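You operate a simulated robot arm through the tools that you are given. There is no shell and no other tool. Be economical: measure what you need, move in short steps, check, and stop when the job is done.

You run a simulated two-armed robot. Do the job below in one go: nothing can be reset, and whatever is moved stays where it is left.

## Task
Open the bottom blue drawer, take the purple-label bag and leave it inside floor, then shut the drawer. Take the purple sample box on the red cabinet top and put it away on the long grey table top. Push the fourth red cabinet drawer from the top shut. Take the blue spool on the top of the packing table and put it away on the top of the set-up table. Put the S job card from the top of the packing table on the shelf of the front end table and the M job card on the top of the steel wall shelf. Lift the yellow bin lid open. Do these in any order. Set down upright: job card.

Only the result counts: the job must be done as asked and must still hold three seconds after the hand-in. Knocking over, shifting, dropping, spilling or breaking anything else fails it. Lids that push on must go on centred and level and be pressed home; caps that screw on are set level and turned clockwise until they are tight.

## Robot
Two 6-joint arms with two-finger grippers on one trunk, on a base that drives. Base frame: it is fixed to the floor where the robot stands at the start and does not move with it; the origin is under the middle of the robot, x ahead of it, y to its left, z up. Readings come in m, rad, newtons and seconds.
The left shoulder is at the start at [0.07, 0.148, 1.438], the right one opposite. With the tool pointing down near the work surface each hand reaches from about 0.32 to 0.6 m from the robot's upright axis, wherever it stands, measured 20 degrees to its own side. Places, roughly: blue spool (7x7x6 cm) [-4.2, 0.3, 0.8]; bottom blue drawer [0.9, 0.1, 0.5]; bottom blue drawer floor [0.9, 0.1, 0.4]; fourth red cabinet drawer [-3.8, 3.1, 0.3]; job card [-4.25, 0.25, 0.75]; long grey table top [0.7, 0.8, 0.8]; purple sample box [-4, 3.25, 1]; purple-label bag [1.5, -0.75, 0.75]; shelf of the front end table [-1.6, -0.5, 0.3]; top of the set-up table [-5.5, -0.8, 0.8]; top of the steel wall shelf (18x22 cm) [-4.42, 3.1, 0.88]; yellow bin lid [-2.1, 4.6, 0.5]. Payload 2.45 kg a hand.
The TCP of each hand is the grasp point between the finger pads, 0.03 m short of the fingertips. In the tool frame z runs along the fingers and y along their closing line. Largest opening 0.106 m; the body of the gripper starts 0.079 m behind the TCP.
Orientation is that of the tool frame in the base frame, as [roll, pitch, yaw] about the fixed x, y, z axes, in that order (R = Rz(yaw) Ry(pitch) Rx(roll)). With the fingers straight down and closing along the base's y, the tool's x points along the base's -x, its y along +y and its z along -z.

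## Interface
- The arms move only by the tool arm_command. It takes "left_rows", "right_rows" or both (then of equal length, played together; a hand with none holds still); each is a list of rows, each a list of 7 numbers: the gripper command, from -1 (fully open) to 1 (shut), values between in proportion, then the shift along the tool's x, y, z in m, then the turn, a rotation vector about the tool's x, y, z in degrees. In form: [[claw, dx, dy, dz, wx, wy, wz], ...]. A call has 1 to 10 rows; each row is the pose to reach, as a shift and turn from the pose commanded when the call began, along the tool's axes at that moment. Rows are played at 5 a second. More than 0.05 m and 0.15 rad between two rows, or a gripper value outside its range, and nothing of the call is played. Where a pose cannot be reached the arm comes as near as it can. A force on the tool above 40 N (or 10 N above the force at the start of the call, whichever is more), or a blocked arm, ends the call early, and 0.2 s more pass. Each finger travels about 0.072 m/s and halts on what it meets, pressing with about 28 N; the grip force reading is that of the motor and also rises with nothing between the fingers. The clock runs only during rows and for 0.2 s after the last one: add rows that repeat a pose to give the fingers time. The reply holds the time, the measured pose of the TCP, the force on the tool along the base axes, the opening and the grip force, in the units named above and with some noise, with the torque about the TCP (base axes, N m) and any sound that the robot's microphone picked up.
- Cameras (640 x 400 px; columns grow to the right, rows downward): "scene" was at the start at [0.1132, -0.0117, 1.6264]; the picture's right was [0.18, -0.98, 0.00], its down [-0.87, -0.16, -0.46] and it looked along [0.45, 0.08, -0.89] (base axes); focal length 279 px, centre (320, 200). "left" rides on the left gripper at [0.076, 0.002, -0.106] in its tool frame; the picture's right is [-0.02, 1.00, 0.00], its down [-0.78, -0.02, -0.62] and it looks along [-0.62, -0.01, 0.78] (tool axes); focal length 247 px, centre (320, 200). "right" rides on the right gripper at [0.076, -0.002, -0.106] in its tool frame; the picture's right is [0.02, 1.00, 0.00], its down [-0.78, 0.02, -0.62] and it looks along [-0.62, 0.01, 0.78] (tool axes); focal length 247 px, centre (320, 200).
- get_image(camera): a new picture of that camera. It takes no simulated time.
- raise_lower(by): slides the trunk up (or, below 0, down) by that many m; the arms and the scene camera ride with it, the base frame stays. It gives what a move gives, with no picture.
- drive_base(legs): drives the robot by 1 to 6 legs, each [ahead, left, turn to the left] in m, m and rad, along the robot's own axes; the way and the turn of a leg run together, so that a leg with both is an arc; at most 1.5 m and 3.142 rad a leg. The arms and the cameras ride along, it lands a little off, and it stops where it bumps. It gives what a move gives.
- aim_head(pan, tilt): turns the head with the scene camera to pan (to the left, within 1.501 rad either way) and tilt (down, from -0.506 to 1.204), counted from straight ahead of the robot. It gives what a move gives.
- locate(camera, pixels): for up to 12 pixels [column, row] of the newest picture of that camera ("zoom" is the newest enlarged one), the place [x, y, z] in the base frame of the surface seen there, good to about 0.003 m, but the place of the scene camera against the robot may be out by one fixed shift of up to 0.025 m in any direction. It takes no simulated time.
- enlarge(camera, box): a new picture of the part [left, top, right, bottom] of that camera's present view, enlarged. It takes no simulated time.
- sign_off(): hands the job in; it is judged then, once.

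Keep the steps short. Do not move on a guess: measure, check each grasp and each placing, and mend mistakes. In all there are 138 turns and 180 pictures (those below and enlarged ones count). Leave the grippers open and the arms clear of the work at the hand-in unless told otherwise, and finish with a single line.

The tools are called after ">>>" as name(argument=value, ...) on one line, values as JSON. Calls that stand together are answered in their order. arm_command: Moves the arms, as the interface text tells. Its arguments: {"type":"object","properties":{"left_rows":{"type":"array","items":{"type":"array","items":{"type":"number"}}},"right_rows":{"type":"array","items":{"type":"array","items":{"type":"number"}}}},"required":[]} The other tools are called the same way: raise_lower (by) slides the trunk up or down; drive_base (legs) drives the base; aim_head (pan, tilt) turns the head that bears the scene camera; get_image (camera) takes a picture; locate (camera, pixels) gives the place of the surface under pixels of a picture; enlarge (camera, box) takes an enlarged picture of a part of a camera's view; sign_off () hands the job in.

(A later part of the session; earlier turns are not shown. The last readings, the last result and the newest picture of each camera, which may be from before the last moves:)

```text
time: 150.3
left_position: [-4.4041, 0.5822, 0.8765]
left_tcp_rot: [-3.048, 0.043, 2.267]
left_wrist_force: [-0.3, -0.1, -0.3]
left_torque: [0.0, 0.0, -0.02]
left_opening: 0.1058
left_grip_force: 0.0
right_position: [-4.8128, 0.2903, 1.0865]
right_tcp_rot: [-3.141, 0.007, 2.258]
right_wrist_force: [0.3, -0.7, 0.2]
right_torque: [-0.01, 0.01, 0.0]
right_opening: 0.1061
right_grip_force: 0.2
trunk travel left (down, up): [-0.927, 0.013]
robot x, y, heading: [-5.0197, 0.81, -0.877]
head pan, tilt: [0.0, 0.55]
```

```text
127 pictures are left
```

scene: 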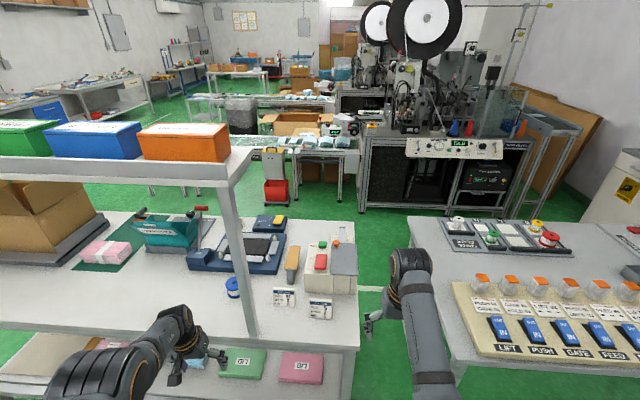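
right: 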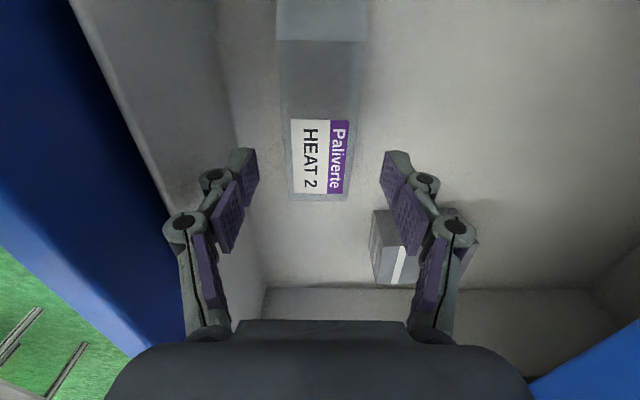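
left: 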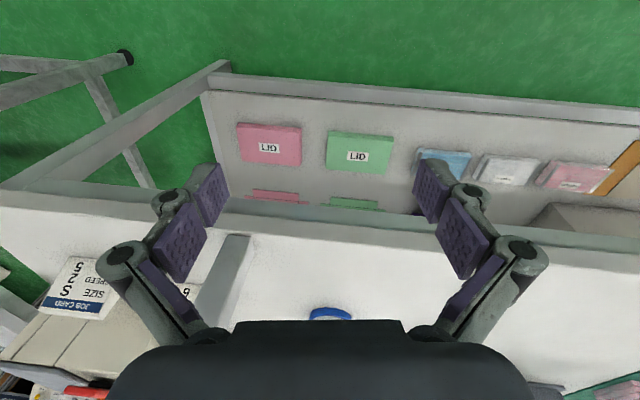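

Set-up table is right next to this. Check gaps and spool alignment.

>>> locate(camera="scene", pixels=[[235, 281], [233, 292], [284, 298], [320, 308], [410, 220], [455, 390], [350, 345], [248, 325], [430, 300], [620, 225], [440, 240], [350, 225]])

>>> locate(camera="left", pixels=[[330, 312], [316, 316], [345, 316], [82, 290], [80, 270], [300, 225]])

>>> aim_head(pan=-0.6, tilt=0.8)

>>> get_image(camera="scene")

```text
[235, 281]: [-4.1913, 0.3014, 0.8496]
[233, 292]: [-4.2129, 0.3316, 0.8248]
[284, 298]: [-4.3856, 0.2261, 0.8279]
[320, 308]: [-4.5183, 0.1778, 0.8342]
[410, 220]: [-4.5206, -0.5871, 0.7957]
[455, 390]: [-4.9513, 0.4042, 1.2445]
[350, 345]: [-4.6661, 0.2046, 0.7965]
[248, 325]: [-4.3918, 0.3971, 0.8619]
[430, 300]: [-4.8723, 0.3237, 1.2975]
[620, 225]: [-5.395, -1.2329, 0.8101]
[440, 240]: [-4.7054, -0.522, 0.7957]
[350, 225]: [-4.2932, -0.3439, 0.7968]
```

```text
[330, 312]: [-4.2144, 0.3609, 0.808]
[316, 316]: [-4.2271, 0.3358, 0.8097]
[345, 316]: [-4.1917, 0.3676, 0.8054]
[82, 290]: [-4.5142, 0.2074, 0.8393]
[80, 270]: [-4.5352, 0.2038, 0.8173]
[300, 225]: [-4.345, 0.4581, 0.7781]
```

```text
time: 151.3
left_position: [-4.4045, 0.5823, 0.8762]
left_tcp_rot: [-3.049, 0.044, 2.266]
left_wrist_force: [0.3, 0.2, -0.3]
left_torque: [0.04, 0.0, 0.01]
left_opening: 0.1062
left_grip_force: 0.1
right_position: [-4.8133, 0.2905, 1.085]
right_tcp_rot: [-3.141, 0.008, 2.259]
right_wrist_force: [0.0, -0.1, 0.4]
right_torque: [0.01, -0.02, -0.03]
right_opening: 0.1061
right_grip_force: 0.1
trunk travel left (down, up): [-0.927, 0.013]
robot x, y, heading: [-5.018, 0.8099, -0.882]
head pan, tilt: [-0.6, 0.799]
```

```text
126 pictures are left
```

scene: 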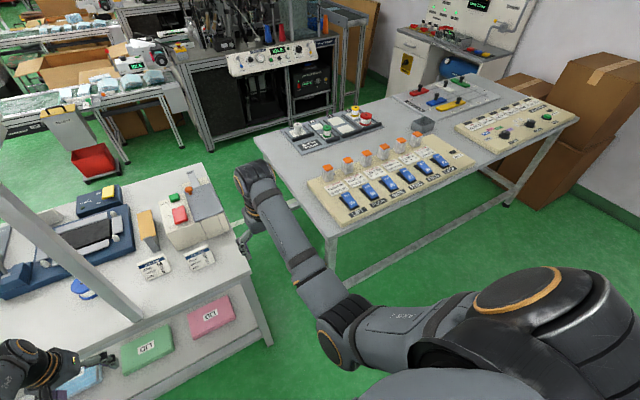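

Check the set-up table corners and free spots.

>>> locate(camera="scene", pixels=[[330, 236], [575, 120], [258, 140], [440, 180], [480, 165], [490, 150], [400, 105], [345, 290], [268, 345], [245, 270], [300, 160], [420, 125]])

>>> enlarge(camera="scene", box=[240, 70, 600, 250])

```text
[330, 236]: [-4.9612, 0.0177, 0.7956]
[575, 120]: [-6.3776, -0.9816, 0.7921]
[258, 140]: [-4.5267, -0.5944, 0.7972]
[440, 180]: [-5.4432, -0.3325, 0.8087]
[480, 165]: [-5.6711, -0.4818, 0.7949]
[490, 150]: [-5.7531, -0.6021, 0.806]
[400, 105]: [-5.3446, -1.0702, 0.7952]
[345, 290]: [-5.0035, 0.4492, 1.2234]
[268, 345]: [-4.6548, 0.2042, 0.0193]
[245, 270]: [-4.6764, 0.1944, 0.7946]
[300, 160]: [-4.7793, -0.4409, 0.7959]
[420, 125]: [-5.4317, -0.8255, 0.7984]
```

```text
1.78 times, centred on (420, 160) of scene
```

zoom: 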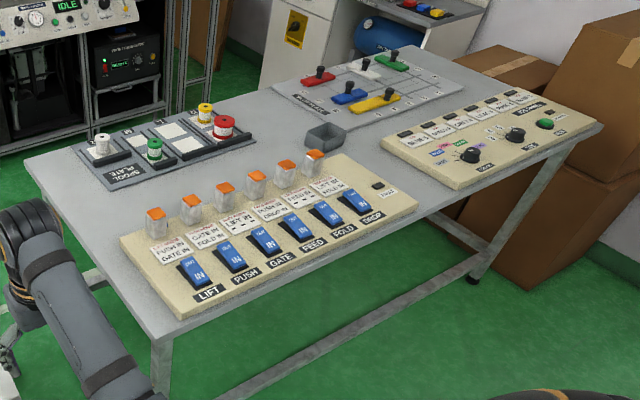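

Free spot for the spool on the set-up table: the gap at the near edge around (-5.68,-0.50). First, level the left hand (5° tilt) before approaching the spool.

>>> arm_command(left_rows=[[-1, 0, 0, 0.01, -2.5, 1, 0], [-1, 0, 0, 0.02, -5.3, 2.4, 0], [-1, 0, 0, 0.02, -5.3, 2.4, 0]])

>>> drive_base(legs=[[0.15, 0, 0]])

>>> get_image(camera="left")

```text
time: 152.1
left_position: [-4.4015, 0.5955, 0.8648]
left_tcp_rot: [-3.065, 0.037, 2.265]
left_wrist_force: [0.4, 0.3, -0.2]
left_torque: [0.0, -0.02, 0.0]
left_opening: 0.106
left_grip_force: 0.0
left hand out of reach, approached as far as the arm can: row 1, 2, 3
right_position: [-4.8143, 0.2901, 1.0858]
right_tcp_rot: [3.141, 0.005, 2.258]
right_wrist_force: [-0.1, -0.8, -0.6]
right_torque: [0.02, -0.03, -0.01]
right_opening: 0.1061
right_grip_force: 0.0
trunk travel left (down, up): [-0.927, 0.013]
robot x, y, heading: [-5.0204, 0.8113, -0.885]
head pan, tilt: [-0.6, 0.799]
```

```text
time: 153.5
left_position: [-4.3092, 0.4821, 0.8671]
left_tcp_rot: [-3.062, 0.04, 2.265]
left_wrist_force: [-0.3, 0.3, 0.1]
left_torque: [-0.02, -0.05, 0.0]
left_opening: 0.1058
left_grip_force: 0.0
right_position: [-4.7193, 0.1766, 1.0875]
right_tcp_rot: [3.141, 0.007, 2.258]
right_wrist_force: [0.1, -0.2, -0.6]
right_torque: [-0.01, -0.03, -0.01]
right_opening: 0.1061
right_grip_force: 0.1
trunk travel left (down, up): [-0.927, 0.013]
robot x, y, heading: [-4.9222, 0.6967, -0.88]
head pan, tilt: [-0.6, 0.799]
```

```text
124 pictures are left
```

left: 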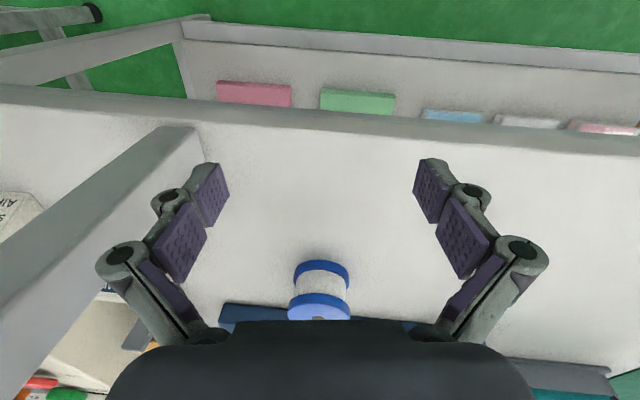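

Spool centred at col ~320. Measure it and continue forward.

>>> locate(camera="left", pixels=[[320, 270], [297, 270], [346, 272], [320, 300], [318, 315], [320, 240], [190, 150]])

```text
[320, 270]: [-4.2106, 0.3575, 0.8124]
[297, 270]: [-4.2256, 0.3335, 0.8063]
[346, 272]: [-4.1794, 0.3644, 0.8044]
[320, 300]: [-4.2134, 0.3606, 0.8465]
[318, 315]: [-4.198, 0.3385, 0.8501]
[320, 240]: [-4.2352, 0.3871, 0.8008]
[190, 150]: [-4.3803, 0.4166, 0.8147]
```

Spool centre ≈(-4.191,0.334). Narrow slightly and drive 0.185 forward to straddle it.

>>> arm_command(left_rows=[[-0.75, 0, 0, 0, 0, 0, 0], [-0.75, 0, 0, 0, 0, 0, 0]])

>>> drive_base(legs=[[0.185, 0, 0]])

>>> get_image(camera="left")

```text
time: 154.1
left_position: [-4.3063, 0.4825, 0.8659]
left_tcp_rot: [-3.063, 0.04, 2.265]
left_wrist_force: [-0.5, -0.5, -0.6]
left_torque: [0.0, -0.01, 0.01]
left_opening: 0.0928
left_grip_force: 0.1
right_position: [-4.7185, 0.1763, 1.0863]
right_tcp_rot: [-3.141, 0.007, 2.259]
right_wrist_force: [-1.1, -0.1, 0.5]
right_torque: [-0.01, 0.01, -0.03]
right_opening: 0.106
right_grip_force: 0.1
trunk travel left (down, up): [-0.927, 0.013]
robot x, y, heading: [-4.9232, 0.6962, -0.882]
head pan, tilt: [-0.6, 0.799]
```

```text
time: 155.6
left_position: [-4.1932, 0.3422, 0.866]
left_tcp_rot: [-3.063, 0.042, 2.266]
left_wrist_force: [-0.1, 0.0, -0.4]
left_torque: [-0.03, -0.03, 0.0]
left_opening: 0.0925
left_grip_force: 0.0
right_position: [-4.6043, 0.0381, 1.0875]
right_tcp_rot: [3.141, 0.01, 2.26]
right_wrist_force: [0.2, 0.0, -0.4]
right_torque: [-0.06, -0.03, 0.0]
right_opening: 0.106
right_grip_force: 0.0
trunk travel left (down, up): [-0.927, 0.013]
robot x, y, heading: [-4.8053, 0.5605, -0.882]
head pan, tilt: [-0.6, 0.799]
```

```text
123 pictures are left
```

left: 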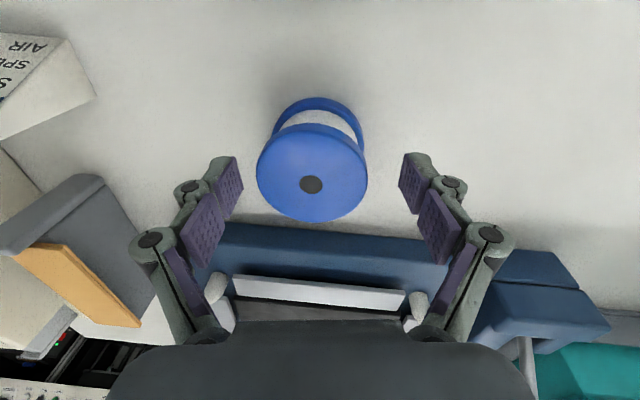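

Spool is between the fingers. Descend 0.03 and close.

>>> arm_command(left_rows=[[-0.75, 0, 0, 0.015, 0, 0, 0], [-0.75, 0, 0, 0.03, 0, 0, 0], [-0.2, 0, 0, 0.03, 0, 0, 0], [0.3, 0, 0, 0.03, 0, 0, 0], [0.6, 0, 0, 0.03, 0, 0, 0], [0.6, 0, 0, 0.03, 0, 0, 0]])

>>> arm_command(left_rows=[[0.6, 0, 0, -0.02, 0, 0, 0], [0.6, 0, 0, -0.04, 0, 0, 0], [0.6, 0, 0, -0.06, 0, 0, 0], [0.6, 0, 0, -0.08, 0, 0, 0]])

>>> get_image(camera="left")

```text
time: 157.0
left_position: [-4.2045, 0.3465, 0.8472]
left_tcp_rot: [-3.066, 0.035, 2.265]
left_wrist_force: [0.5, 0.2, 0.5]
left_torque: [-0.06, -0.01, 0.0]
left_opening: 0.063
left_grip_force: 27.8
left hand out of reach, approached as far as the arm can: row 1, 2, 3, 4, 5, 6
right_position: [-4.603, 0.0345, 1.086]
right_tcp_rot: [3.141, 0.006, 2.258]
right_wrist_force: [0.3, -0.1, -0.6]
right_torque: [0.0, -0.03, -0.02]
right_opening: 0.1059
right_grip_force: 0.0
trunk travel left (down, up): [-0.927, 0.013]
robot x, y, heading: [-4.8062, 0.5574, -0.877]
head pan, tilt: [-0.6, 0.799]
```

```text
time: 158.0
left_position: [-4.1862, 0.3402, 0.8747]
left_tcp_rot: [-3.06, 0.037, 2.265]
left_wrist_force: [-0.5, -0.5, -2.6]
left_torque: [0.02, 0.04, 0.03]
left_opening: 0.0617
left_grip_force: 28.4
left hand out of reach, approached as far as the arm can: row 1, 2, 3, 4
right_position: [-4.6024, 0.0347, 1.086]
right_tcp_rot: [3.141, 0.005, 2.259]
right_wrist_force: [-0.2, 0.3, -0.5]
right_torque: [-0.01, -0.01, -0.02]
right_opening: 0.106
right_grip_force: 0.0
trunk travel left (down, up): [-0.927, 0.013]
robot x, y, heading: [-4.8088, 0.5528, -0.884]
head pan, tilt: [-0.6, 0.799]
```

```text
122 pictures are left
```

left: 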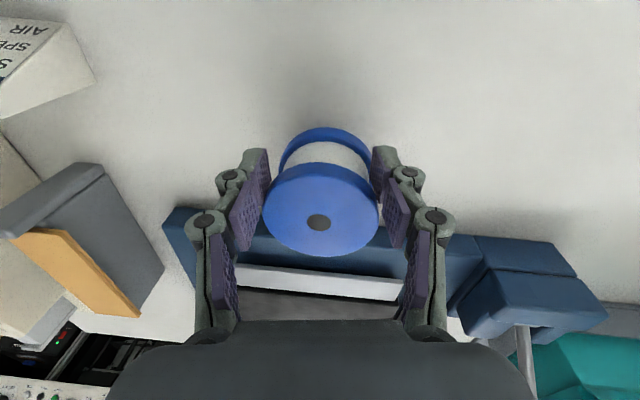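

Spool held. Back out 0.36 and look right for space around the set-up table.

>>> drive_base(legs=[[-0.4, 0, 0]])

>>> aim_head(pan=-1.0, tilt=0.6)

>>> get_image(camera="scene")

>>> locate(camera="scene", pixels=[[300, 150], [500, 250], [600, 300], [600, 200], [560, 180], [440, 200], [350, 130], [620, 350]])

```text
time: 160.5
left_position: [-4.4429, 0.6538, 0.874]
left_tcp_rot: [-3.06, 0.036, 2.273]
left_wrist_force: [0.1, 0.1, -2.1]
left_torque: [0.02, 0.01, 0.03]
left_opening: 0.0614
left_grip_force: 28.2
right_position: [-4.8561, 0.3468, 1.0849]
right_tcp_rot: [-3.141, 0.006, 2.266]
right_wrist_force: [-0.1, -1.0, 0.9]
right_torque: [0.02, 0.01, 0.01]
right_opening: 0.106
right_grip_force: 0.1
trunk travel left (down, up): [-0.927, 0.013]
robot x, y, heading: [-5.0649, 0.8645, -0.873]
head pan, tilt: [-0.6, 0.799]
```

```text
time: 161.4
left_position: [-4.445, 0.6556, 0.8745]
left_tcp_rot: [-3.059, 0.036, 2.272]
left_wrist_force: [-0.3, -0.3, -2.4]
left_torque: [0.05, 0.05, 0.02]
left_opening: 0.0611
left_grip_force: 28.1
right_position: [-4.8576, 0.3484, 1.0865]
right_tcp_rot: [3.14, 0.007, 2.266]
right_wrist_force: [0.1, 0.4, -0.5]
right_torque: [-0.03, 0.01, 0.01]
right_opening: 0.106
right_grip_force: 0.1
trunk travel left (down, up): [-0.927, 0.013]
robot x, y, heading: [-5.066, 0.8676, -0.877]
head pan, tilt: [-1.0, 0.6]
```

```text
121 pictures are left
```

scene: 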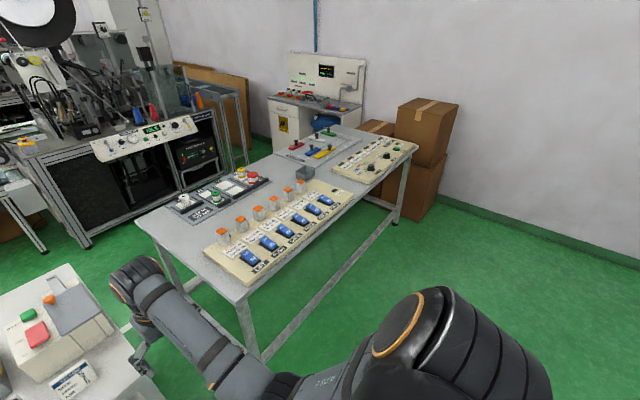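

```text
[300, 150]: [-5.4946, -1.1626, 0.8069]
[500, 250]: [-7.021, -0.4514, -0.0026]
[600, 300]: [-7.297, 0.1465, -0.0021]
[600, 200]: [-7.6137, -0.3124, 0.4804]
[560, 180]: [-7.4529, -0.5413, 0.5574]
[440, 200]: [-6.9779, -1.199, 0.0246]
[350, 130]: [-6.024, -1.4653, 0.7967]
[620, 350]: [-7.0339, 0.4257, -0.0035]
```

Wall is at x≈-7.6; there is room. Align to the set-up table and slide right 1.62.

>>> drive_base(legs=[[0, 0, -0.079], [0, -0.81, 0], [0, -0.81, 0]])

>>> get_image(camera="left")

>>> aim_head(pan=0.3, tilt=0.8)

>>> get_image(camera="scene")

```text
time: 170.1
left_position: [-5.7823, -0.3195, 0.8738]
left_tcp_rot: [-3.06, 0.036, 2.201]
left_wrist_force: [0.5, -1.1, -1.9]
left_torque: [0.03, 0.03, -0.01]
left_opening: 0.0607
left_grip_force: 27.9
right_position: [-6.2166, -0.5948, 1.0857]
right_tcp_rot: [-3.141, 0.006, 2.194]
right_wrist_force: [-0.5, 0.9, -0.3]
right_torque: [-0.04, 0.0, 0.02]
right_opening: 0.1063
right_grip_force: 0.0
trunk travel left (down, up): [-0.927, 0.013]
robot x, y, heading: [-6.3909, -0.0609, -0.947]
head pan, tilt: [-1.0, 0.6]
```

```text
120 pictures are left
```

left: 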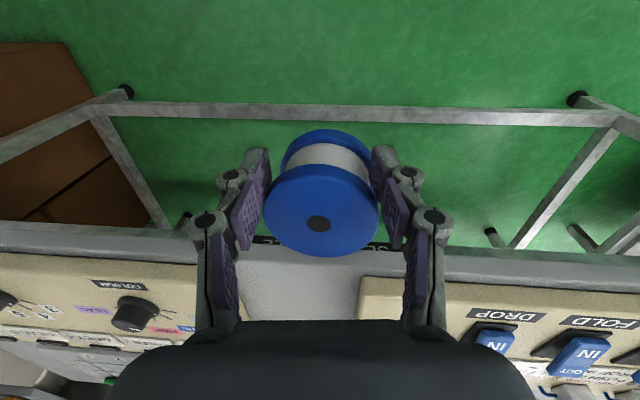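

```text
time: 171.6
left_position: [-5.7817, -0.3188, 0.8746]
left_tcp_rot: [-3.06, 0.037, 2.202]
left_wrist_force: [-0.5, -0.4, -1.6]
left_torque: [0.02, 0.04, -0.01]
left_opening: 0.0605
left_grip_force: 28.8
right_position: [-6.2166, -0.5975, 1.0865]
right_tcp_rot: [-3.141, 0.007, 2.193]
right_wrist_force: [0.3, -0.4, 0.6]
right_torque: [0.01, -0.02, -0.01]
right_opening: 0.1058
right_grip_force: 0.1
trunk travel left (down, up): [-0.927, 0.013]
robot x, y, heading: [-6.388, -0.0661, -0.947]
head pan, tilt: [0.3, 0.799]
```

```text
119 pictures are left
```

scene: 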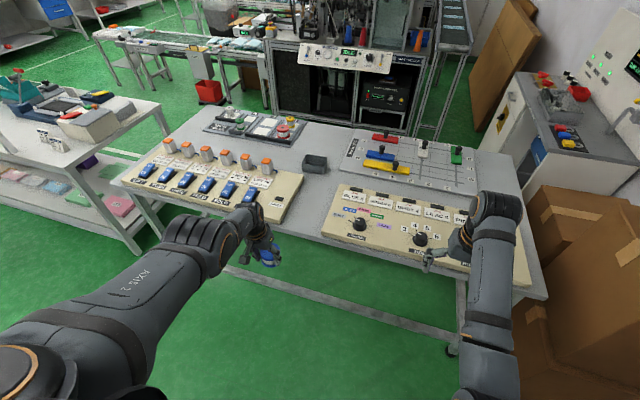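

Measure the gap and edge with the left camera.

>>> locate(camera="left", pixels=[[190, 275], [192, 300], [362, 285], [358, 310], [260, 256], [270, 300], [300, 310], [440, 265]])

>>> locate(camera="scene", pixels=[[282, 222], [302, 180], [323, 233], [335, 190], [310, 200], [320, 180]])

```text
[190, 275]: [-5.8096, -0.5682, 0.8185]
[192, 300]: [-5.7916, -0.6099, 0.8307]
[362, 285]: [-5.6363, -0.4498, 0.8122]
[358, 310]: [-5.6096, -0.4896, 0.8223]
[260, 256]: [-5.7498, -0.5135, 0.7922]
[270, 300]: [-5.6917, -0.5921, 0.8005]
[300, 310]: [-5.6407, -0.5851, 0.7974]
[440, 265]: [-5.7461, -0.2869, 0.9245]
```

```text
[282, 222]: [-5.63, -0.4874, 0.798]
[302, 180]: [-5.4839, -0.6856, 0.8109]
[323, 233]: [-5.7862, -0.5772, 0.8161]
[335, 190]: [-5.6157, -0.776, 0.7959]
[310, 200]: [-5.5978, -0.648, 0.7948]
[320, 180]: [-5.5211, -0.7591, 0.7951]
```

Gap is 0.21 wide; target centre l=-4.943, 9 cm in from the edge. Drive right 0.064, forward 0.268.

>>> drive_base(legs=[[0, -0.064, 0], [0.265, 0, 0]])

>>> get_image(camera="left")

>>> get_image(camera="scene")

```text
time: 174.1
left_position: [-5.683, -0.5749, 0.8762]
left_tcp_rot: [-3.062, 0.038, 2.2]
left_wrist_force: [0.1, 0.3, -2.3]
left_torque: [0.01, 0.03, 0.0]
left_opening: 0.0602
left_grip_force: 28.0
right_position: [-6.1172, -0.8523, 1.0875]
right_tcp_rot: [3.141, 0.007, 2.192]
right_wrist_force: [-0.8, -0.7, -0.7]
right_torque: [-0.03, -0.03, 0.03]
right_opening: 0.1058
right_grip_force: 0.0
trunk travel left (down, up): [-0.927, 0.013]
robot x, y, heading: [-6.2842, -0.3198, -0.949]
head pan, tilt: [0.3, 0.799]
```

```text
118 pictures are left
```

left: 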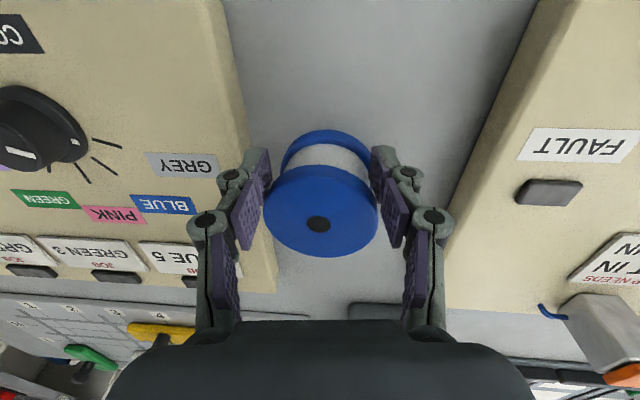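

```text
117 pictures are left
```

scene: 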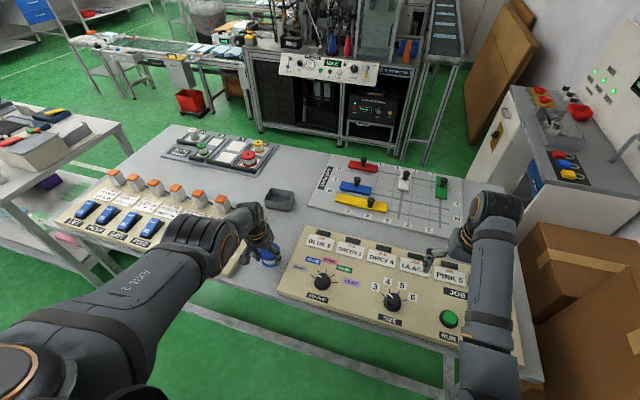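

Shift 0.02 towards panel A for centring, then lower ~0.028 to set it down.

>>> arm_command(left_rows=[[0.6, 0, 0.01, 0, 0, 0, 0], [0.6, 0, 0.02, 0, 0, 0, 0], [0.6, 0, 0.02, 0.01, 0, 0, 0], [0.6, 0, 0.02, 0.02, 0, 0, 0]])

>>> arm_command(left_rows=[[0.6, 0, 0, 0.01, 0, 0, 0], [0.6, 0, 0, 0.02, 0, 0, 0], [0.6, 0, 0, 0.03, 0, 0, 0]])

>>> get_image(camera="left")

```text
time: 175.1
left_position: [-5.6738, -0.5602, 0.865]
left_tcp_rot: [-3.059, 0.038, 2.2]
left_wrist_force: [0.1, 0.1, -2.4]
left_torque: [0.06, 0.03, 0.04]
left_opening: 0.0603
left_grip_force: 28.2
left hand out of reach, approached as far as the arm can: row 2, 3, 4
right_position: [-6.116, -0.8513, 1.0873]
right_tcp_rot: [-3.141, 0.007, 2.193]
right_wrist_force: [-0.9, 0.3, -0.2]
right_torque: [-0.04, -0.03, -0.02]
right_opening: 0.106
right_grip_force: 0.1
trunk travel left (down, up): [-0.927, 0.013]
robot x, y, heading: [-6.2834, -0.3192, -0.948]
head pan, tilt: [0.3, 0.799]
```

```text
time: 175.9
left_position: [-5.6882, -0.5551, 0.8483]
left_tcp_rot: [-3.06, 0.041, 2.199]
left_wrist_force: [2.1, 1.8, 9.1]
left_torque: [-0.4, 0.0, 0.05]
left_opening: 0.0597
left_grip_force: 27.9
left hand out of reach, approached as far as the arm can: row 1, 2, 3
right_position: [-6.1184, -0.8514, 1.0875]
right_tcp_rot: [-3.142, 0.009, 2.192]
right_wrist_force: [-0.6, 0.3, 0.5]
right_torque: [-0.01, 0.01, -0.02]
right_opening: 0.1058
right_grip_force: 0.1
trunk travel left (down, up): [-0.927, 0.013]
robot x, y, heading: [-6.2825, -0.3179, -0.949]
head pan, tilt: [0.3, 0.799]
```

```text
116 pictures are left
```

left: 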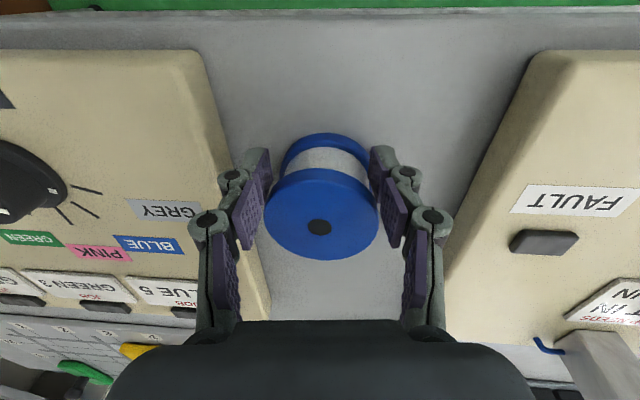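

Contact (9 N). Open just enough (0.074) and lift straight up.

>>> arm_command(left_rows=[[-0.1, 0, 0, 0, 0, 0, 0], [-0.38, 0, 0, 0, 0, 0, 0], [-0.38, 0, 0, 0, 0, 0, 0], [-0.38, 0, 0, -0.015, 0, 0, 0], [-0.38, 0, 0, -0.03, 0, 0, 0], [-0.38, 0, 0, -0.05, 0, 0, 0]])

>>> get_image(camera="left")

```text
time: 177.3
left_position: [-5.672, -0.5617, 0.8726]
left_tcp_rot: [-3.06, 0.034, 2.2]
left_wrist_force: [0.4, 0.9, -0.3]
left_torque: [-0.04, -0.06, -0.02]
left_opening: 0.0733
left_grip_force: 0.1
left hand out of reach, approached as far as the arm can: row 4, 5, 6
right_position: [-6.1167, -0.853, 1.0861]
right_tcp_rot: [3.142, 0.009, 2.19]
right_wrist_force: [0.4, 0.4, -0.3]
right_torque: [0.01, -0.03, -0.03]
right_opening: 0.1061
right_grip_force: 0.1
trunk travel left (down, up): [-0.927, 0.013]
robot x, y, heading: [-6.2864, -0.319, -0.955]
head pan, tilt: [0.3, 0.799]
```

```text
115 pictures are left
```

left: 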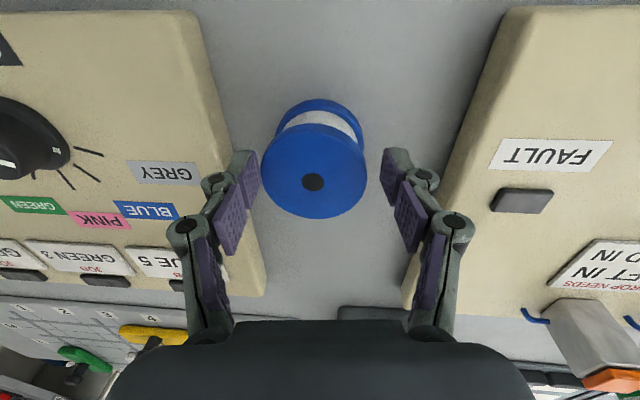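

Spool stands upright in the gap. Back straight out, then go back behind the packing table, lining the right hand up with the M card.

>>> drive_base(legs=[[-0.4, 0, 0], [0, 0, 0.075], [0, 1.0, 0], [0, 0.969, 0], [0.2, 0, 0]])

>>> aim_head(pan=-0.2, tilt=0.7)

>>> get_image(camera="scene")

>>> get_image(camera="right")

```text
time: 190.9
left_position: [-4.2459, 0.8874, 0.8758]
left_tcp_rot: [-3.059, 0.04, 2.25]
left_wrist_force: [-0.6, -0.2, 0.2]
left_torque: [0.03, -0.03, 0.0]
left_opening: 0.0732
left_grip_force: 0.0
right_position: [-4.6748, 0.5752, 1.0884]
right_tcp_rot: [-3.141, 0.008, 2.244]
right_wrist_force: [-0.1, 0.2, -0.4]
right_torque: [-0.01, -0.02, 0.0]
right_opening: 0.1059
right_grip_force: 0.1
trunk travel left (down, up): [-0.927, 0.013]
robot x, y, heading: [-4.8706, 1.0958, -0.893]
head pan, tilt: [0.3, 0.799]
```

```text
time: 191.8
left_position: [-4.2444, 0.8855, 0.8714]
left_tcp_rot: [-3.059, 0.033, 2.248]
left_wrist_force: [0.2, 0.5, -0.4]
left_torque: [-0.02, 0.04, -0.02]
left_opening: 0.0733
left_grip_force: 0.0
right_position: [-4.674, 0.5731, 1.0856]
right_tcp_rot: [-3.141, 0.005, 2.243]
right_wrist_force: [0.3, 0.0, 0.1]
right_torque: [-0.03, 0.01, -0.02]
right_opening: 0.1057
right_grip_force: 0.1
trunk travel left (down, up): [-0.927, 0.013]
robot x, y, heading: [-4.8679, 1.0969, -0.897]
head pan, tilt: [-0.201, 0.7]
```

```text
114 pictures are left
```

scene: 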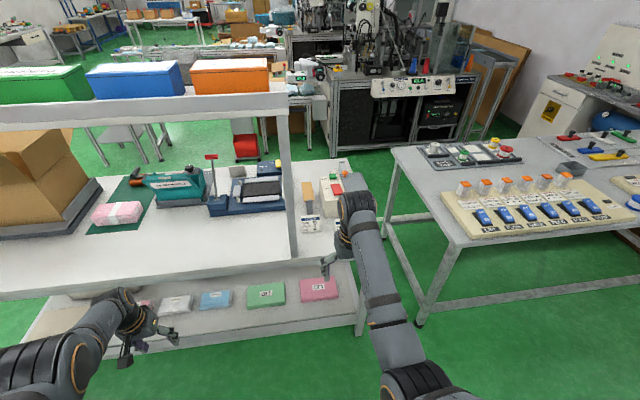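

```text
113 pictures are left
```

right: 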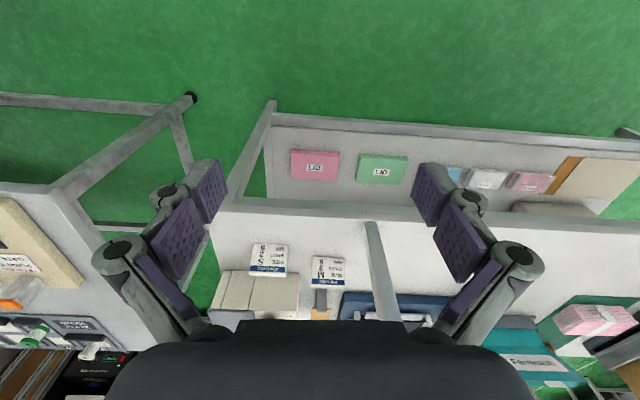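

Both cards are visible in the right wrist view: S around (270,258), M around (328,270). Zoom and measure.

>>> enlarge(camera="right", box=[220, 210, 400, 320])

>>> locate(camera="right", pixels=[[314, 258], [345, 260], [313, 284], [343, 287], [328, 270], [329, 254], [252, 245], [289, 248], [269, 274], [371, 240], [300, 212], [269, 260]])

```text
3.56 times, centred on (310, 265) of right
```

zoom: 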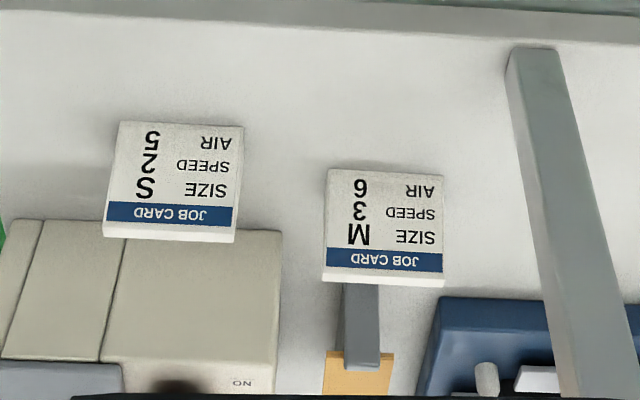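

```text
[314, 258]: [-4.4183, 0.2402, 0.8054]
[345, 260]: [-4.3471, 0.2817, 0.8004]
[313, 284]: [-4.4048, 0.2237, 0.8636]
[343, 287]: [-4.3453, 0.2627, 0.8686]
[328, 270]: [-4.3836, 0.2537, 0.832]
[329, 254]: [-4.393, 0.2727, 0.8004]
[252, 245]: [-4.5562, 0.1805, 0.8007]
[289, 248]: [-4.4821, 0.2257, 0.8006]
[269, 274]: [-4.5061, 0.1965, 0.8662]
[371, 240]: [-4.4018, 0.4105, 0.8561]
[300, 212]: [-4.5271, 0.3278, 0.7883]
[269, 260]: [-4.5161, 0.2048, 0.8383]
```

M card: base centre ≈(-4.378,0.245), 0.075 wide, top 0.866, turned ~0.11 rad relative to my heading. Drive forward 0.46 and rotate the right hand +6.5°.

>>> drive_base(legs=[[0.46, 0.03, 0]])

>>> arm_command(right_rows=[[-1, 0.01, 0, 0.04, 0, 0, 3], [-1, 0.02, 0, 0.08, 0, 0, 6.5], [-1, 0.02, 0, 0.1, 0, 0, 6.5], [-1, 0.02, 0, 0.1, 0, 0, 6.5]])

>>> get_image(camera="right")

```text
time: 194.6
left_position: [-3.9288, 0.5378, 0.8737]
left_tcp_rot: [-3.059, 0.036, 2.253]
left_wrist_force: [-0.3, -0.2, -0.3]
left_torque: [0.0, -0.03, 0.0]
left_opening: 0.0733
left_grip_force: 0.0
right_position: [-4.3562, 0.2243, 1.0864]
right_tcp_rot: [3.141, 0.006, 2.242]
right_wrist_force: [-0.1, 0.7, 0.0]
right_torque: [-0.03, 0.01, 0.0]
right_opening: 0.1061
right_grip_force: 0.0
trunk travel left (down, up): [-0.927, 0.013]
robot x, y, heading: [-4.5571, 0.7507, -0.893]
head pan, tilt: [-0.201, 0.7]
```

```text
time: 195.6
left_position: [-3.9278, 0.5371, 0.8737]
left_tcp_rot: [-3.06, 0.036, 2.252]
left_wrist_force: [-0.1, -0.4, 0.0]
left_torque: [-0.02, 0.0, 0.0]
left_opening: 0.0733
left_grip_force: 0.1
right_position: [-4.3697, 0.2391, 0.986]
right_tcp_rot: [3.142, 0.007, 2.129]
right_wrist_force: [0.7, -0.4, 0.5]
right_torque: [0.0, 0.0, -0.04]
right_opening: 0.1059
right_grip_force: 0.1
trunk travel left (down, up): [-0.927, 0.013]
robot x, y, heading: [-4.5512, 0.747, -0.896]
head pan, tilt: [-0.201, 0.7]
```

```text
111 pictures are left
```

right: 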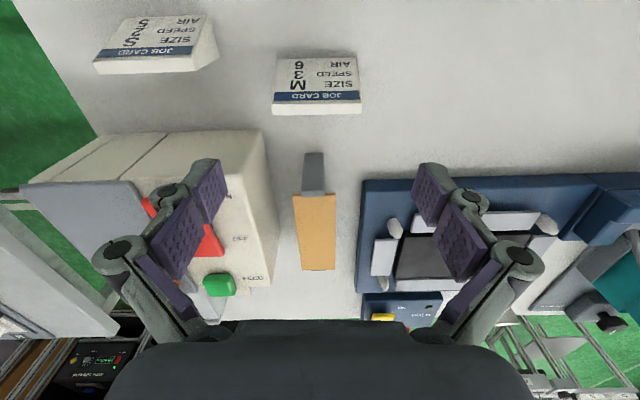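

Card is centred under the hand; check the cream box corner near the left finger.

>>> locate(camera="right", pixels=[[262, 138], [255, 150], [268, 170], [230, 135], [317, 105], [317, 112], [275, 108], [360, 108], [318, 60], [314, 158]])

>>> enlarge(camera="right", box=[200, 30, 400, 160])

```text
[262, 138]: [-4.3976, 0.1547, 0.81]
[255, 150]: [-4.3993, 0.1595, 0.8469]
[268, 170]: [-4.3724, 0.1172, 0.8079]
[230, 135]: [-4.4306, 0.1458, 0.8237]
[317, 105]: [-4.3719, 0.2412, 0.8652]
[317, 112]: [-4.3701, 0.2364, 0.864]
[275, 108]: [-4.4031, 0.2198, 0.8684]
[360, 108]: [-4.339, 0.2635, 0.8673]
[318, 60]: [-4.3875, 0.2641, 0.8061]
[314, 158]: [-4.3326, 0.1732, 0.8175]
```

```text
3.08 times, centred on (300, 95) of right
```

zoom: 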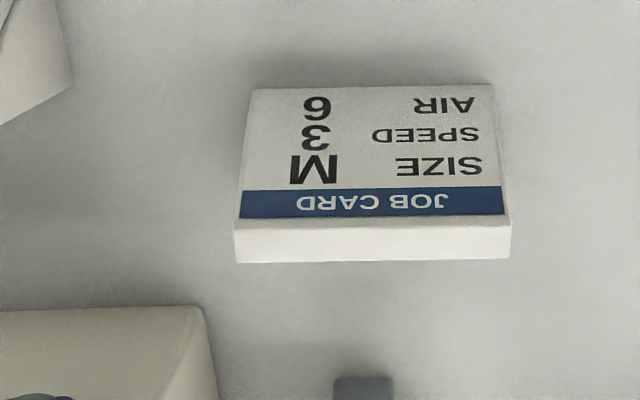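

Card 0.078 wide and centred. Descend 0.15 and close on its ends.

>>> arm_command(right_rows=[[-1, 0, 0, 0.04, 0, 0, 0], [-1, 0, 0, 0.08, 0, 0, 0], [-1, 0, 0, 0.12, 0, 0, 0], [-1, 0, 0, 0.148, 0, 0, 0], [-1, 0, 0, 0.148, 0, 0, 0]])

>>> get_image(camera="right")

```text
time: 196.8
left_position: [-3.9275, 0.537, 0.8727]
left_tcp_rot: [-3.06, 0.035, 2.251]
left_wrist_force: [-0.4, 0.0, 0.9]
left_torque: [0.0, 0.04, -0.01]
left_opening: 0.0731
left_grip_force: 0.1
right_position: [-4.3677, 0.2395, 0.8366]
right_tcp_rot: [-3.141, 0.007, 2.13]
right_wrist_force: [0.1, 0.1, -0.7]
right_torque: [-0.01, 0.02, 0.02]
right_opening: 0.1059
right_grip_force: 0.1
trunk travel left (down, up): [-0.927, 0.013]
robot x, y, heading: [-4.5529, 0.7459, -0.893]
head pan, tilt: [-0.201, 0.7]
```

```text
109 pictures are left
```

right: 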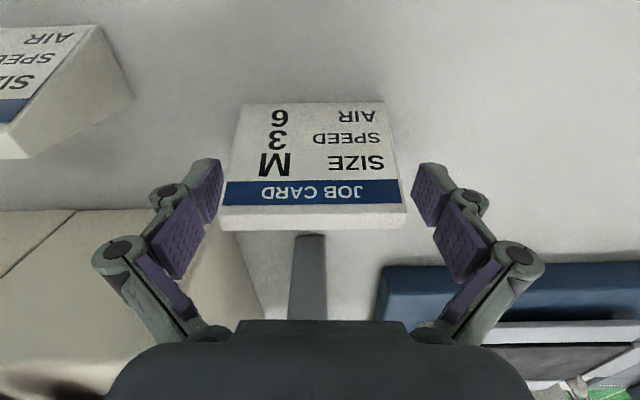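

Reached. Close and lift.

>>> arm_command(right_rows=[[-0.6, 0, 0, 0, 0, 0, 0], [-0.2, 0, 0, 0, 0, 0, 0], [0.3, 0, 0, 0, 0, 0, 0], [0.3, 0, 0, 0, 0, 0, 0]])

>>> arm_command(right_rows=[[0.3, 0, 0, -0.04, 0, 0, 0], [0.3, 0, 0, -0.08, 0, 0, 0], [0.3, 0, 0, -0.12, 0, 0, 0], [0.3, 0, 0, -0.16, 0, 0, 0], [0.3, 0, 0, -0.18, 0, 0, 0]])

>>> get_image(camera="right")

```text
time: 197.8
left_position: [-3.9282, 0.538, 0.8726]
left_tcp_rot: [-3.06, 0.034, 2.252]
left_wrist_force: [0.3, 0.4, 0.4]
left_torque: [0.02, 0.0, -0.05]
left_opening: 0.0732
left_grip_force: 0.1
right_position: [-4.3678, 0.2386, 0.8393]
right_tcp_rot: [-3.14, 0.007, 2.13]
right_wrist_force: [-1.1, -1.0, 2.9]
right_torque: [0.06, 0.07, 0.05]
right_opening: 0.0812
right_grip_force: 28.2
trunk travel left (down, up): [-0.927, 0.013]
robot x, y, heading: [-4.552, 0.7468, -0.896]
head pan, tilt: [-0.201, 0.7]
```

```text
time: 199.0
left_position: [-3.9283, 0.5374, 0.8738]
left_tcp_rot: [-3.06, 0.034, 2.25]
left_wrist_force: [-0.4, 0.4, 0.9]
left_torque: [0.0, 0.0, 0.0]
left_opening: 0.0734
left_grip_force: 0.1
right_position: [-4.3693, 0.2404, 1.0187]
right_tcp_rot: [-3.14, 0.005, 2.129]
right_wrist_force: [0.2, 0.0, -0.4]
right_torque: [-0.01, 0.0, -0.01]
right_opening: 0.0814
right_grip_force: 28.1
trunk travel left (down, up): [-0.927, 0.013]
robot x, y, heading: [-4.5497, 0.7448, -0.891]
head pan, tilt: [-0.201, 0.7]
```

```text
108 pictures are left
```

right: 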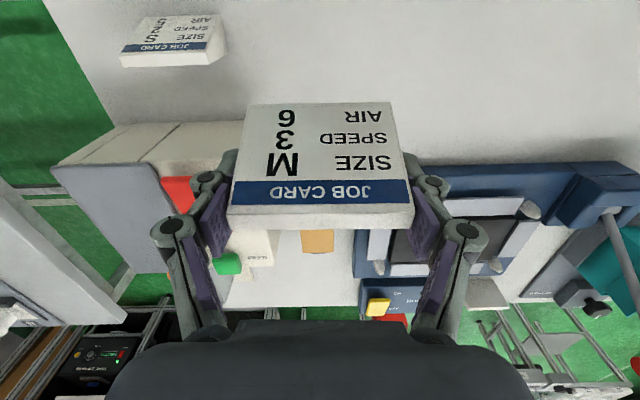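

M card held (base 4.2 cm below TCP). Back away 0.5, then swing the left arm out to the side so it stays clear of the sink.

>>> drive_base(legs=[[-0.55, 0, 0]])

>>> arm_command(left_rows=[[-0.4, 0.035, 0.015, 0, 0, 0, -5], [-0.4, 0.07, 0.03, 0, 0, 0, -10], [-0.4, 0.105, 0.045, 0, 0, 0, -15], [-0.4, 0.14, 0.06, 0, 0, 0, -20], [-0.4, 0.175, 0.075, 0, 0, 0, -25], [-0.4, 0.21, 0.09, 0, 0, 0, -30], [-0.4, 0.245, 0.105, 0, 0, 0, -35], [-0.4, 0.28, 0.12, 0, 0, 0, -40], [-0.4, 0.31, 0.13, 0, 0, 0, -45], [-0.4, 0.34, 0.13, 0, 0, 0, -50]])

>>> get_image(camera="scene")

```text
time: 202.2
left_position: [-4.2688, 0.9601, 0.8726]
left_tcp_rot: [-3.059, 0.033, 2.248]
left_wrist_force: [-0.1, -0.7, 0.4]
left_torque: [0.01, 0.02, -0.04]
left_opening: 0.0734
left_grip_force: 0.1
right_position: [-4.7097, 0.6653, 1.018]
right_tcp_rot: [3.141, 0.005, 2.126]
right_wrist_force: [0.6, 0.4, -0.2]
right_torque: [-0.02, 0.0, -0.01]
right_opening: 0.0809
right_grip_force: 28.5
trunk travel left (down, up): [-0.927, 0.013]
robot x, y, heading: [-4.8973, 1.1727, -0.892]
head pan, tilt: [-0.201, 0.7]
```

```text
time: 204.4
left_position: [-4.3001, 1.3268, 0.7639]
left_tcp_rot: [-3.06, -0.04, 3.119]
left_wrist_force: [-0.4, 0.4, 0.7]
left_torque: [-0.01, 0.01, 0.0]
left_opening: 0.0739
left_grip_force: 0.1
left hand out of reach, approached as far as the arm can: row 1, 2, 3, 4, 5, 6, 7, 8, 9, 10
right_position: [-4.7117, 0.6667, 1.0195]
right_tcp_rot: [-3.142, 0.007, 2.127]
right_wrist_force: [-0.3, -0.4, -1.1]
right_torque: [-0.02, -0.02, -0.02]
right_opening: 0.0812
right_grip_force: 28.2
trunk travel left (down, up): [-0.927, 0.013]
robot x, y, heading: [-4.8934, 1.1735, -0.898]
head pan, tilt: [-0.201, 0.7]
```

```text
107 pictures are left
```

scene: 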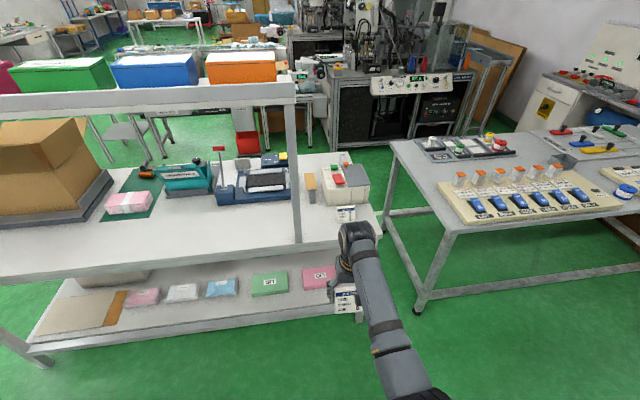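

Left arm is tucked to the side. Drive over to the wall shelf area and look.

>>> drive_base(legs=[[0, 0, 1.79], [1.5, 0, 0], [0, 0, 1.606]])

>>> aim_head(pan=-0.2, tilt=0.65)

>>> get_image(camera="scene")

>>> get_image(camera="right")

```text
time: 220.2
left_position: [-4.4828, 2.0562, 0.7635]
left_tcp_rot: [-3.061, -0.041, 0.275]
left_wrist_force: [0.5, 1.2, 0.2]
left_torque: [-0.02, 0.0, 0.05]
left_opening: 0.0741
left_grip_force: 0.1
right_position: [-4.284, 2.8084, 1.0185]
right_tcp_rot: [-3.142, 0.005, -0.717]
right_wrist_force: [0.5, -0.3, 0.3]
right_torque: [-0.01, 0.03, 0.02]
right_opening: 0.0812
right_grip_force: 28.1
trunk travel left (down, up): [-0.927, 0.013]
robot x, y, heading: [-3.9601, 2.3795, 2.542]
head pan, tilt: [-0.201, 0.7]
```

```text
time: 220.8
left_position: [-4.4823, 2.0562, 0.7639]
left_tcp_rot: [-3.061, -0.042, 0.274]
left_wrist_force: [-0.8, -0.3, 0.5]
left_torque: [0.02, 0.0, 0.01]
left_opening: 0.0742
left_grip_force: 0.1
right_position: [-4.2838, 2.8076, 1.0188]
right_tcp_rot: [3.14, 0.007, -0.718]
right_wrist_force: [-1.0, 0.2, -0.4]
right_torque: [0.01, -0.02, -0.01]
right_opening: 0.0814
right_grip_force: 28.0
trunk travel left (down, up): [-0.927, 0.013]
robot x, y, heading: [-3.9628, 2.378, 2.538]
head pan, tilt: [-0.201, 0.649]
```

```text
106 pictures are left
```

scene: 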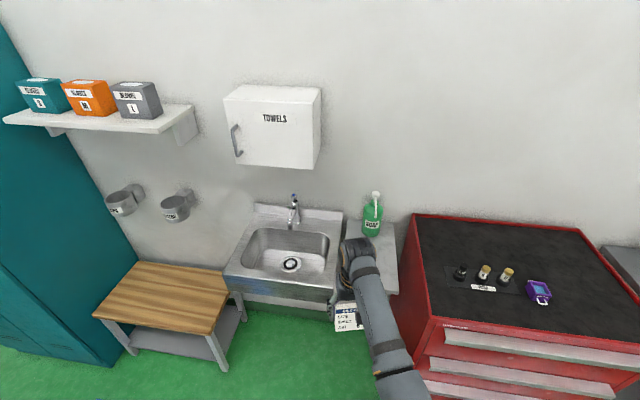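

```text
105 pictures are left
```

right: 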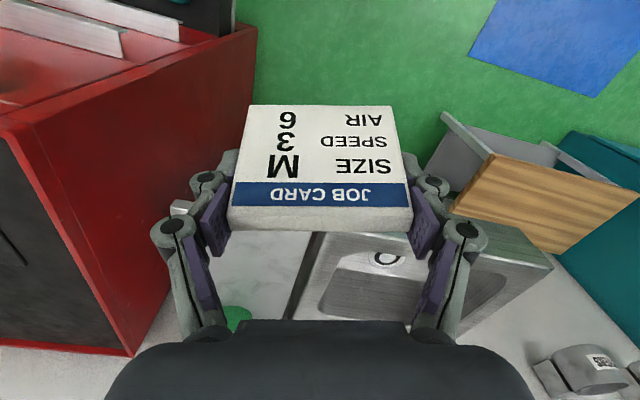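

Measure the shelf extents, soap bottle, and also the purple box.

>>> locate(camera="scene", pixels=[[388, 225], [397, 288], [385, 260], [371, 230], [373, 208], [385, 285], [538, 285], [530, 300], [550, 283], [539, 300], [432, 316], [413, 216]])

>>> locate(camera="right", pixels=[[305, 240], [290, 300], [240, 250], [260, 280], [235, 312], [320, 245], [215, 255]])

>>> enlarge(camera="scene", box=[320, 180, 580, 340])

```text
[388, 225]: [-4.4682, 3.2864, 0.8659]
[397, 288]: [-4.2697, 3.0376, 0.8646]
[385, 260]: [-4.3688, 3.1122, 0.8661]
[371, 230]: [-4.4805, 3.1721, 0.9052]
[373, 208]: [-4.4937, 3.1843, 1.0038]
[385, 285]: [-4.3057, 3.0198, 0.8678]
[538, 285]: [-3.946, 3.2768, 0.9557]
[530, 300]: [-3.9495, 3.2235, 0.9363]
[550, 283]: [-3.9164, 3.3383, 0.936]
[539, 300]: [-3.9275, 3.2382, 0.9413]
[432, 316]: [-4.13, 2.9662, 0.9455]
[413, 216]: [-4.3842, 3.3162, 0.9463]
```

```text
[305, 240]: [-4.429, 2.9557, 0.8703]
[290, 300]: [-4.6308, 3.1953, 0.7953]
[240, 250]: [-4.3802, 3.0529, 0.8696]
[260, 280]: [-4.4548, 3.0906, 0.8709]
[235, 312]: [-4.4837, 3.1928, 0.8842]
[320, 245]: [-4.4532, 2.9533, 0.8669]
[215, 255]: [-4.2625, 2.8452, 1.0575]
```

```text
2.46 times, centred on (450, 260) of scene
```

zoom: 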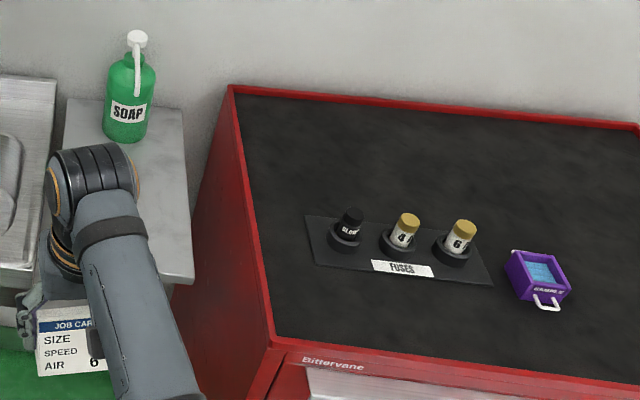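

Shelf top z=0.870; free front area centred (-4.41,3.07), soap is behind it. Drive right 0.144, forward 0.2525.

>>> drive_base(legs=[[0, -0.144, 0], [0.25, 0, 0]])

>>> get_image(camera="right")

>>> get_image(camera="scene")

```text
time: 223.6
left_position: [-4.6077, 2.3129, 0.7638]
left_tcp_rot: [-3.062, -0.042, 0.276]
left_wrist_force: [-0.9, -0.8, 0.0]
left_torque: [0.0, 0.05, -0.03]
left_opening: 0.0742
left_grip_force: 0.1
right_position: [-4.4091, 3.0659, 1.0204]
right_tcp_rot: [-3.141, 0.008, -0.716]
right_wrist_force: [0.0, 0.1, -0.4]
right_torque: [0.01, 0.04, 0.01]
right_opening: 0.081
right_grip_force: 27.7
trunk travel left (down, up): [-0.927, 0.013]
robot x, y, heading: [-4.0882, 2.6367, 2.54]
head pan, tilt: [-0.201, 0.649]
```

```text
103 pictures are left
```

right: 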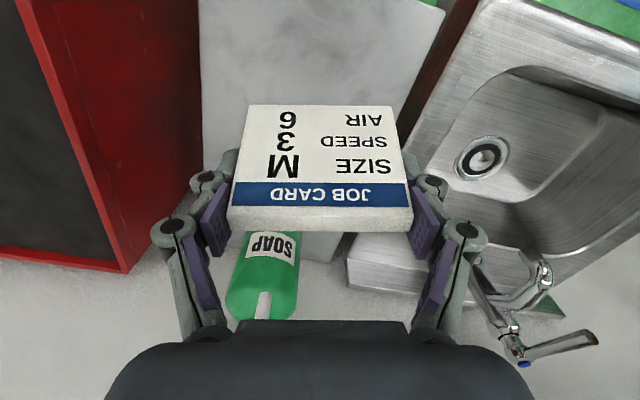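

```text
102 pictures are left
```

scene: 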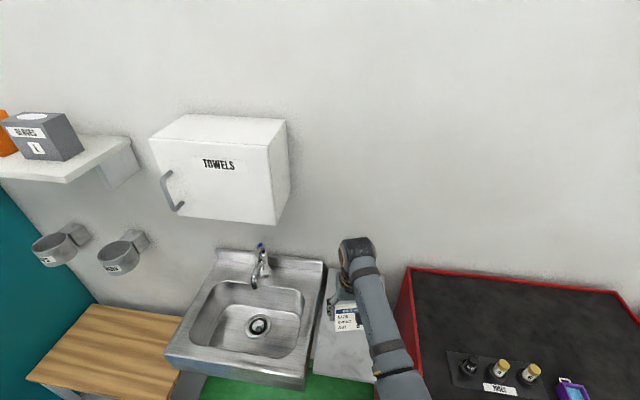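

Card is over the shelf's free half. Lower 0.106.

>>> arm_command(right_rows=[[0.3, 0, 0, 0.04, 0, 0, 0], [0.3, 0, 0, 0.075, 0, 0, 0], [0.3, 0, 0, 0.095, 0, 0, 0], [0.3, 0, 0, 0.106, 0, 0, 0], [0.3, 0, 0, 0.109, 0, 0, 0]])

>>> get_image(camera="right")

```text
time: 224.8
left_position: [-4.6085, 2.3136, 0.7651]
left_tcp_rot: [-3.061, -0.041, 0.277]
left_wrist_force: [-0.4, -0.4, 0.3]
left_torque: [0.02, 0.01, -0.01]
left_opening: 0.0744
left_grip_force: 0.1
right_position: [-4.4098, 3.0661, 0.9108]
right_tcp_rot: [3.141, 0.004, -0.715]
right_wrist_force: [0.2, 0.5, -0.5]
right_torque: [0.02, 0.01, -0.01]
right_opening: 0.081
right_grip_force: 28.0
trunk travel left (down, up): [-0.927, 0.013]
robot x, y, heading: [-4.0873, 2.6364, 2.543]
head pan, tilt: [-0.201, 0.649]
```

```text
101 pictures are left
```

right: 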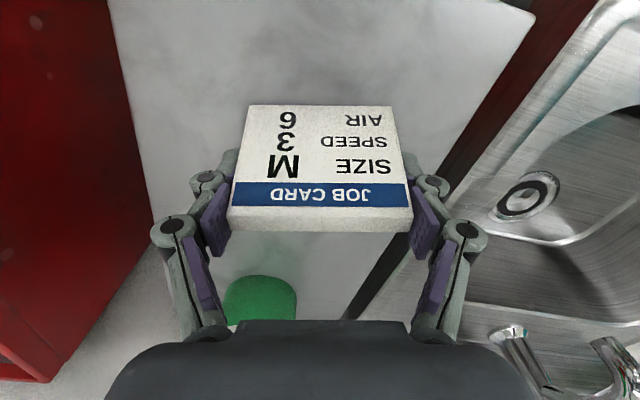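

No contact yet; continue down in small steps until a force shows.

>>> arm_command(right_rows=[[0.3, 0, 0, 0.004, 0, 0, 0], [0.3, 0, 0, 0.008, 0, 0, 0], [0.3, 0, 0, 0.008, 0, 0, 0]])

```text
time: 225.6
left_position: [-4.6085, 2.3127, 0.7641]
left_tcp_rot: [-3.059, -0.043, 0.277]
left_wrist_force: [0.3, 0.4, -0.4]
left_torque: [0.01, 0.01, 0.0]
left_opening: 0.0744
left_grip_force: 0.2
right_position: [-4.4105, 3.0652, 0.9046]
right_tcp_rot: [-3.142, 0.01, -0.716]
right_wrist_force: [-2.0, 2.9, 15.6]
right_torque: [0.09, 0.03, 0.04]
right_opening: 0.0813
right_grip_force: 27.8
trunk travel left (down, up): [-0.927, 0.013]
robot x, y, heading: [-4.0865, 2.6339, 2.547]
head pan, tilt: [-0.201, 0.649]
```

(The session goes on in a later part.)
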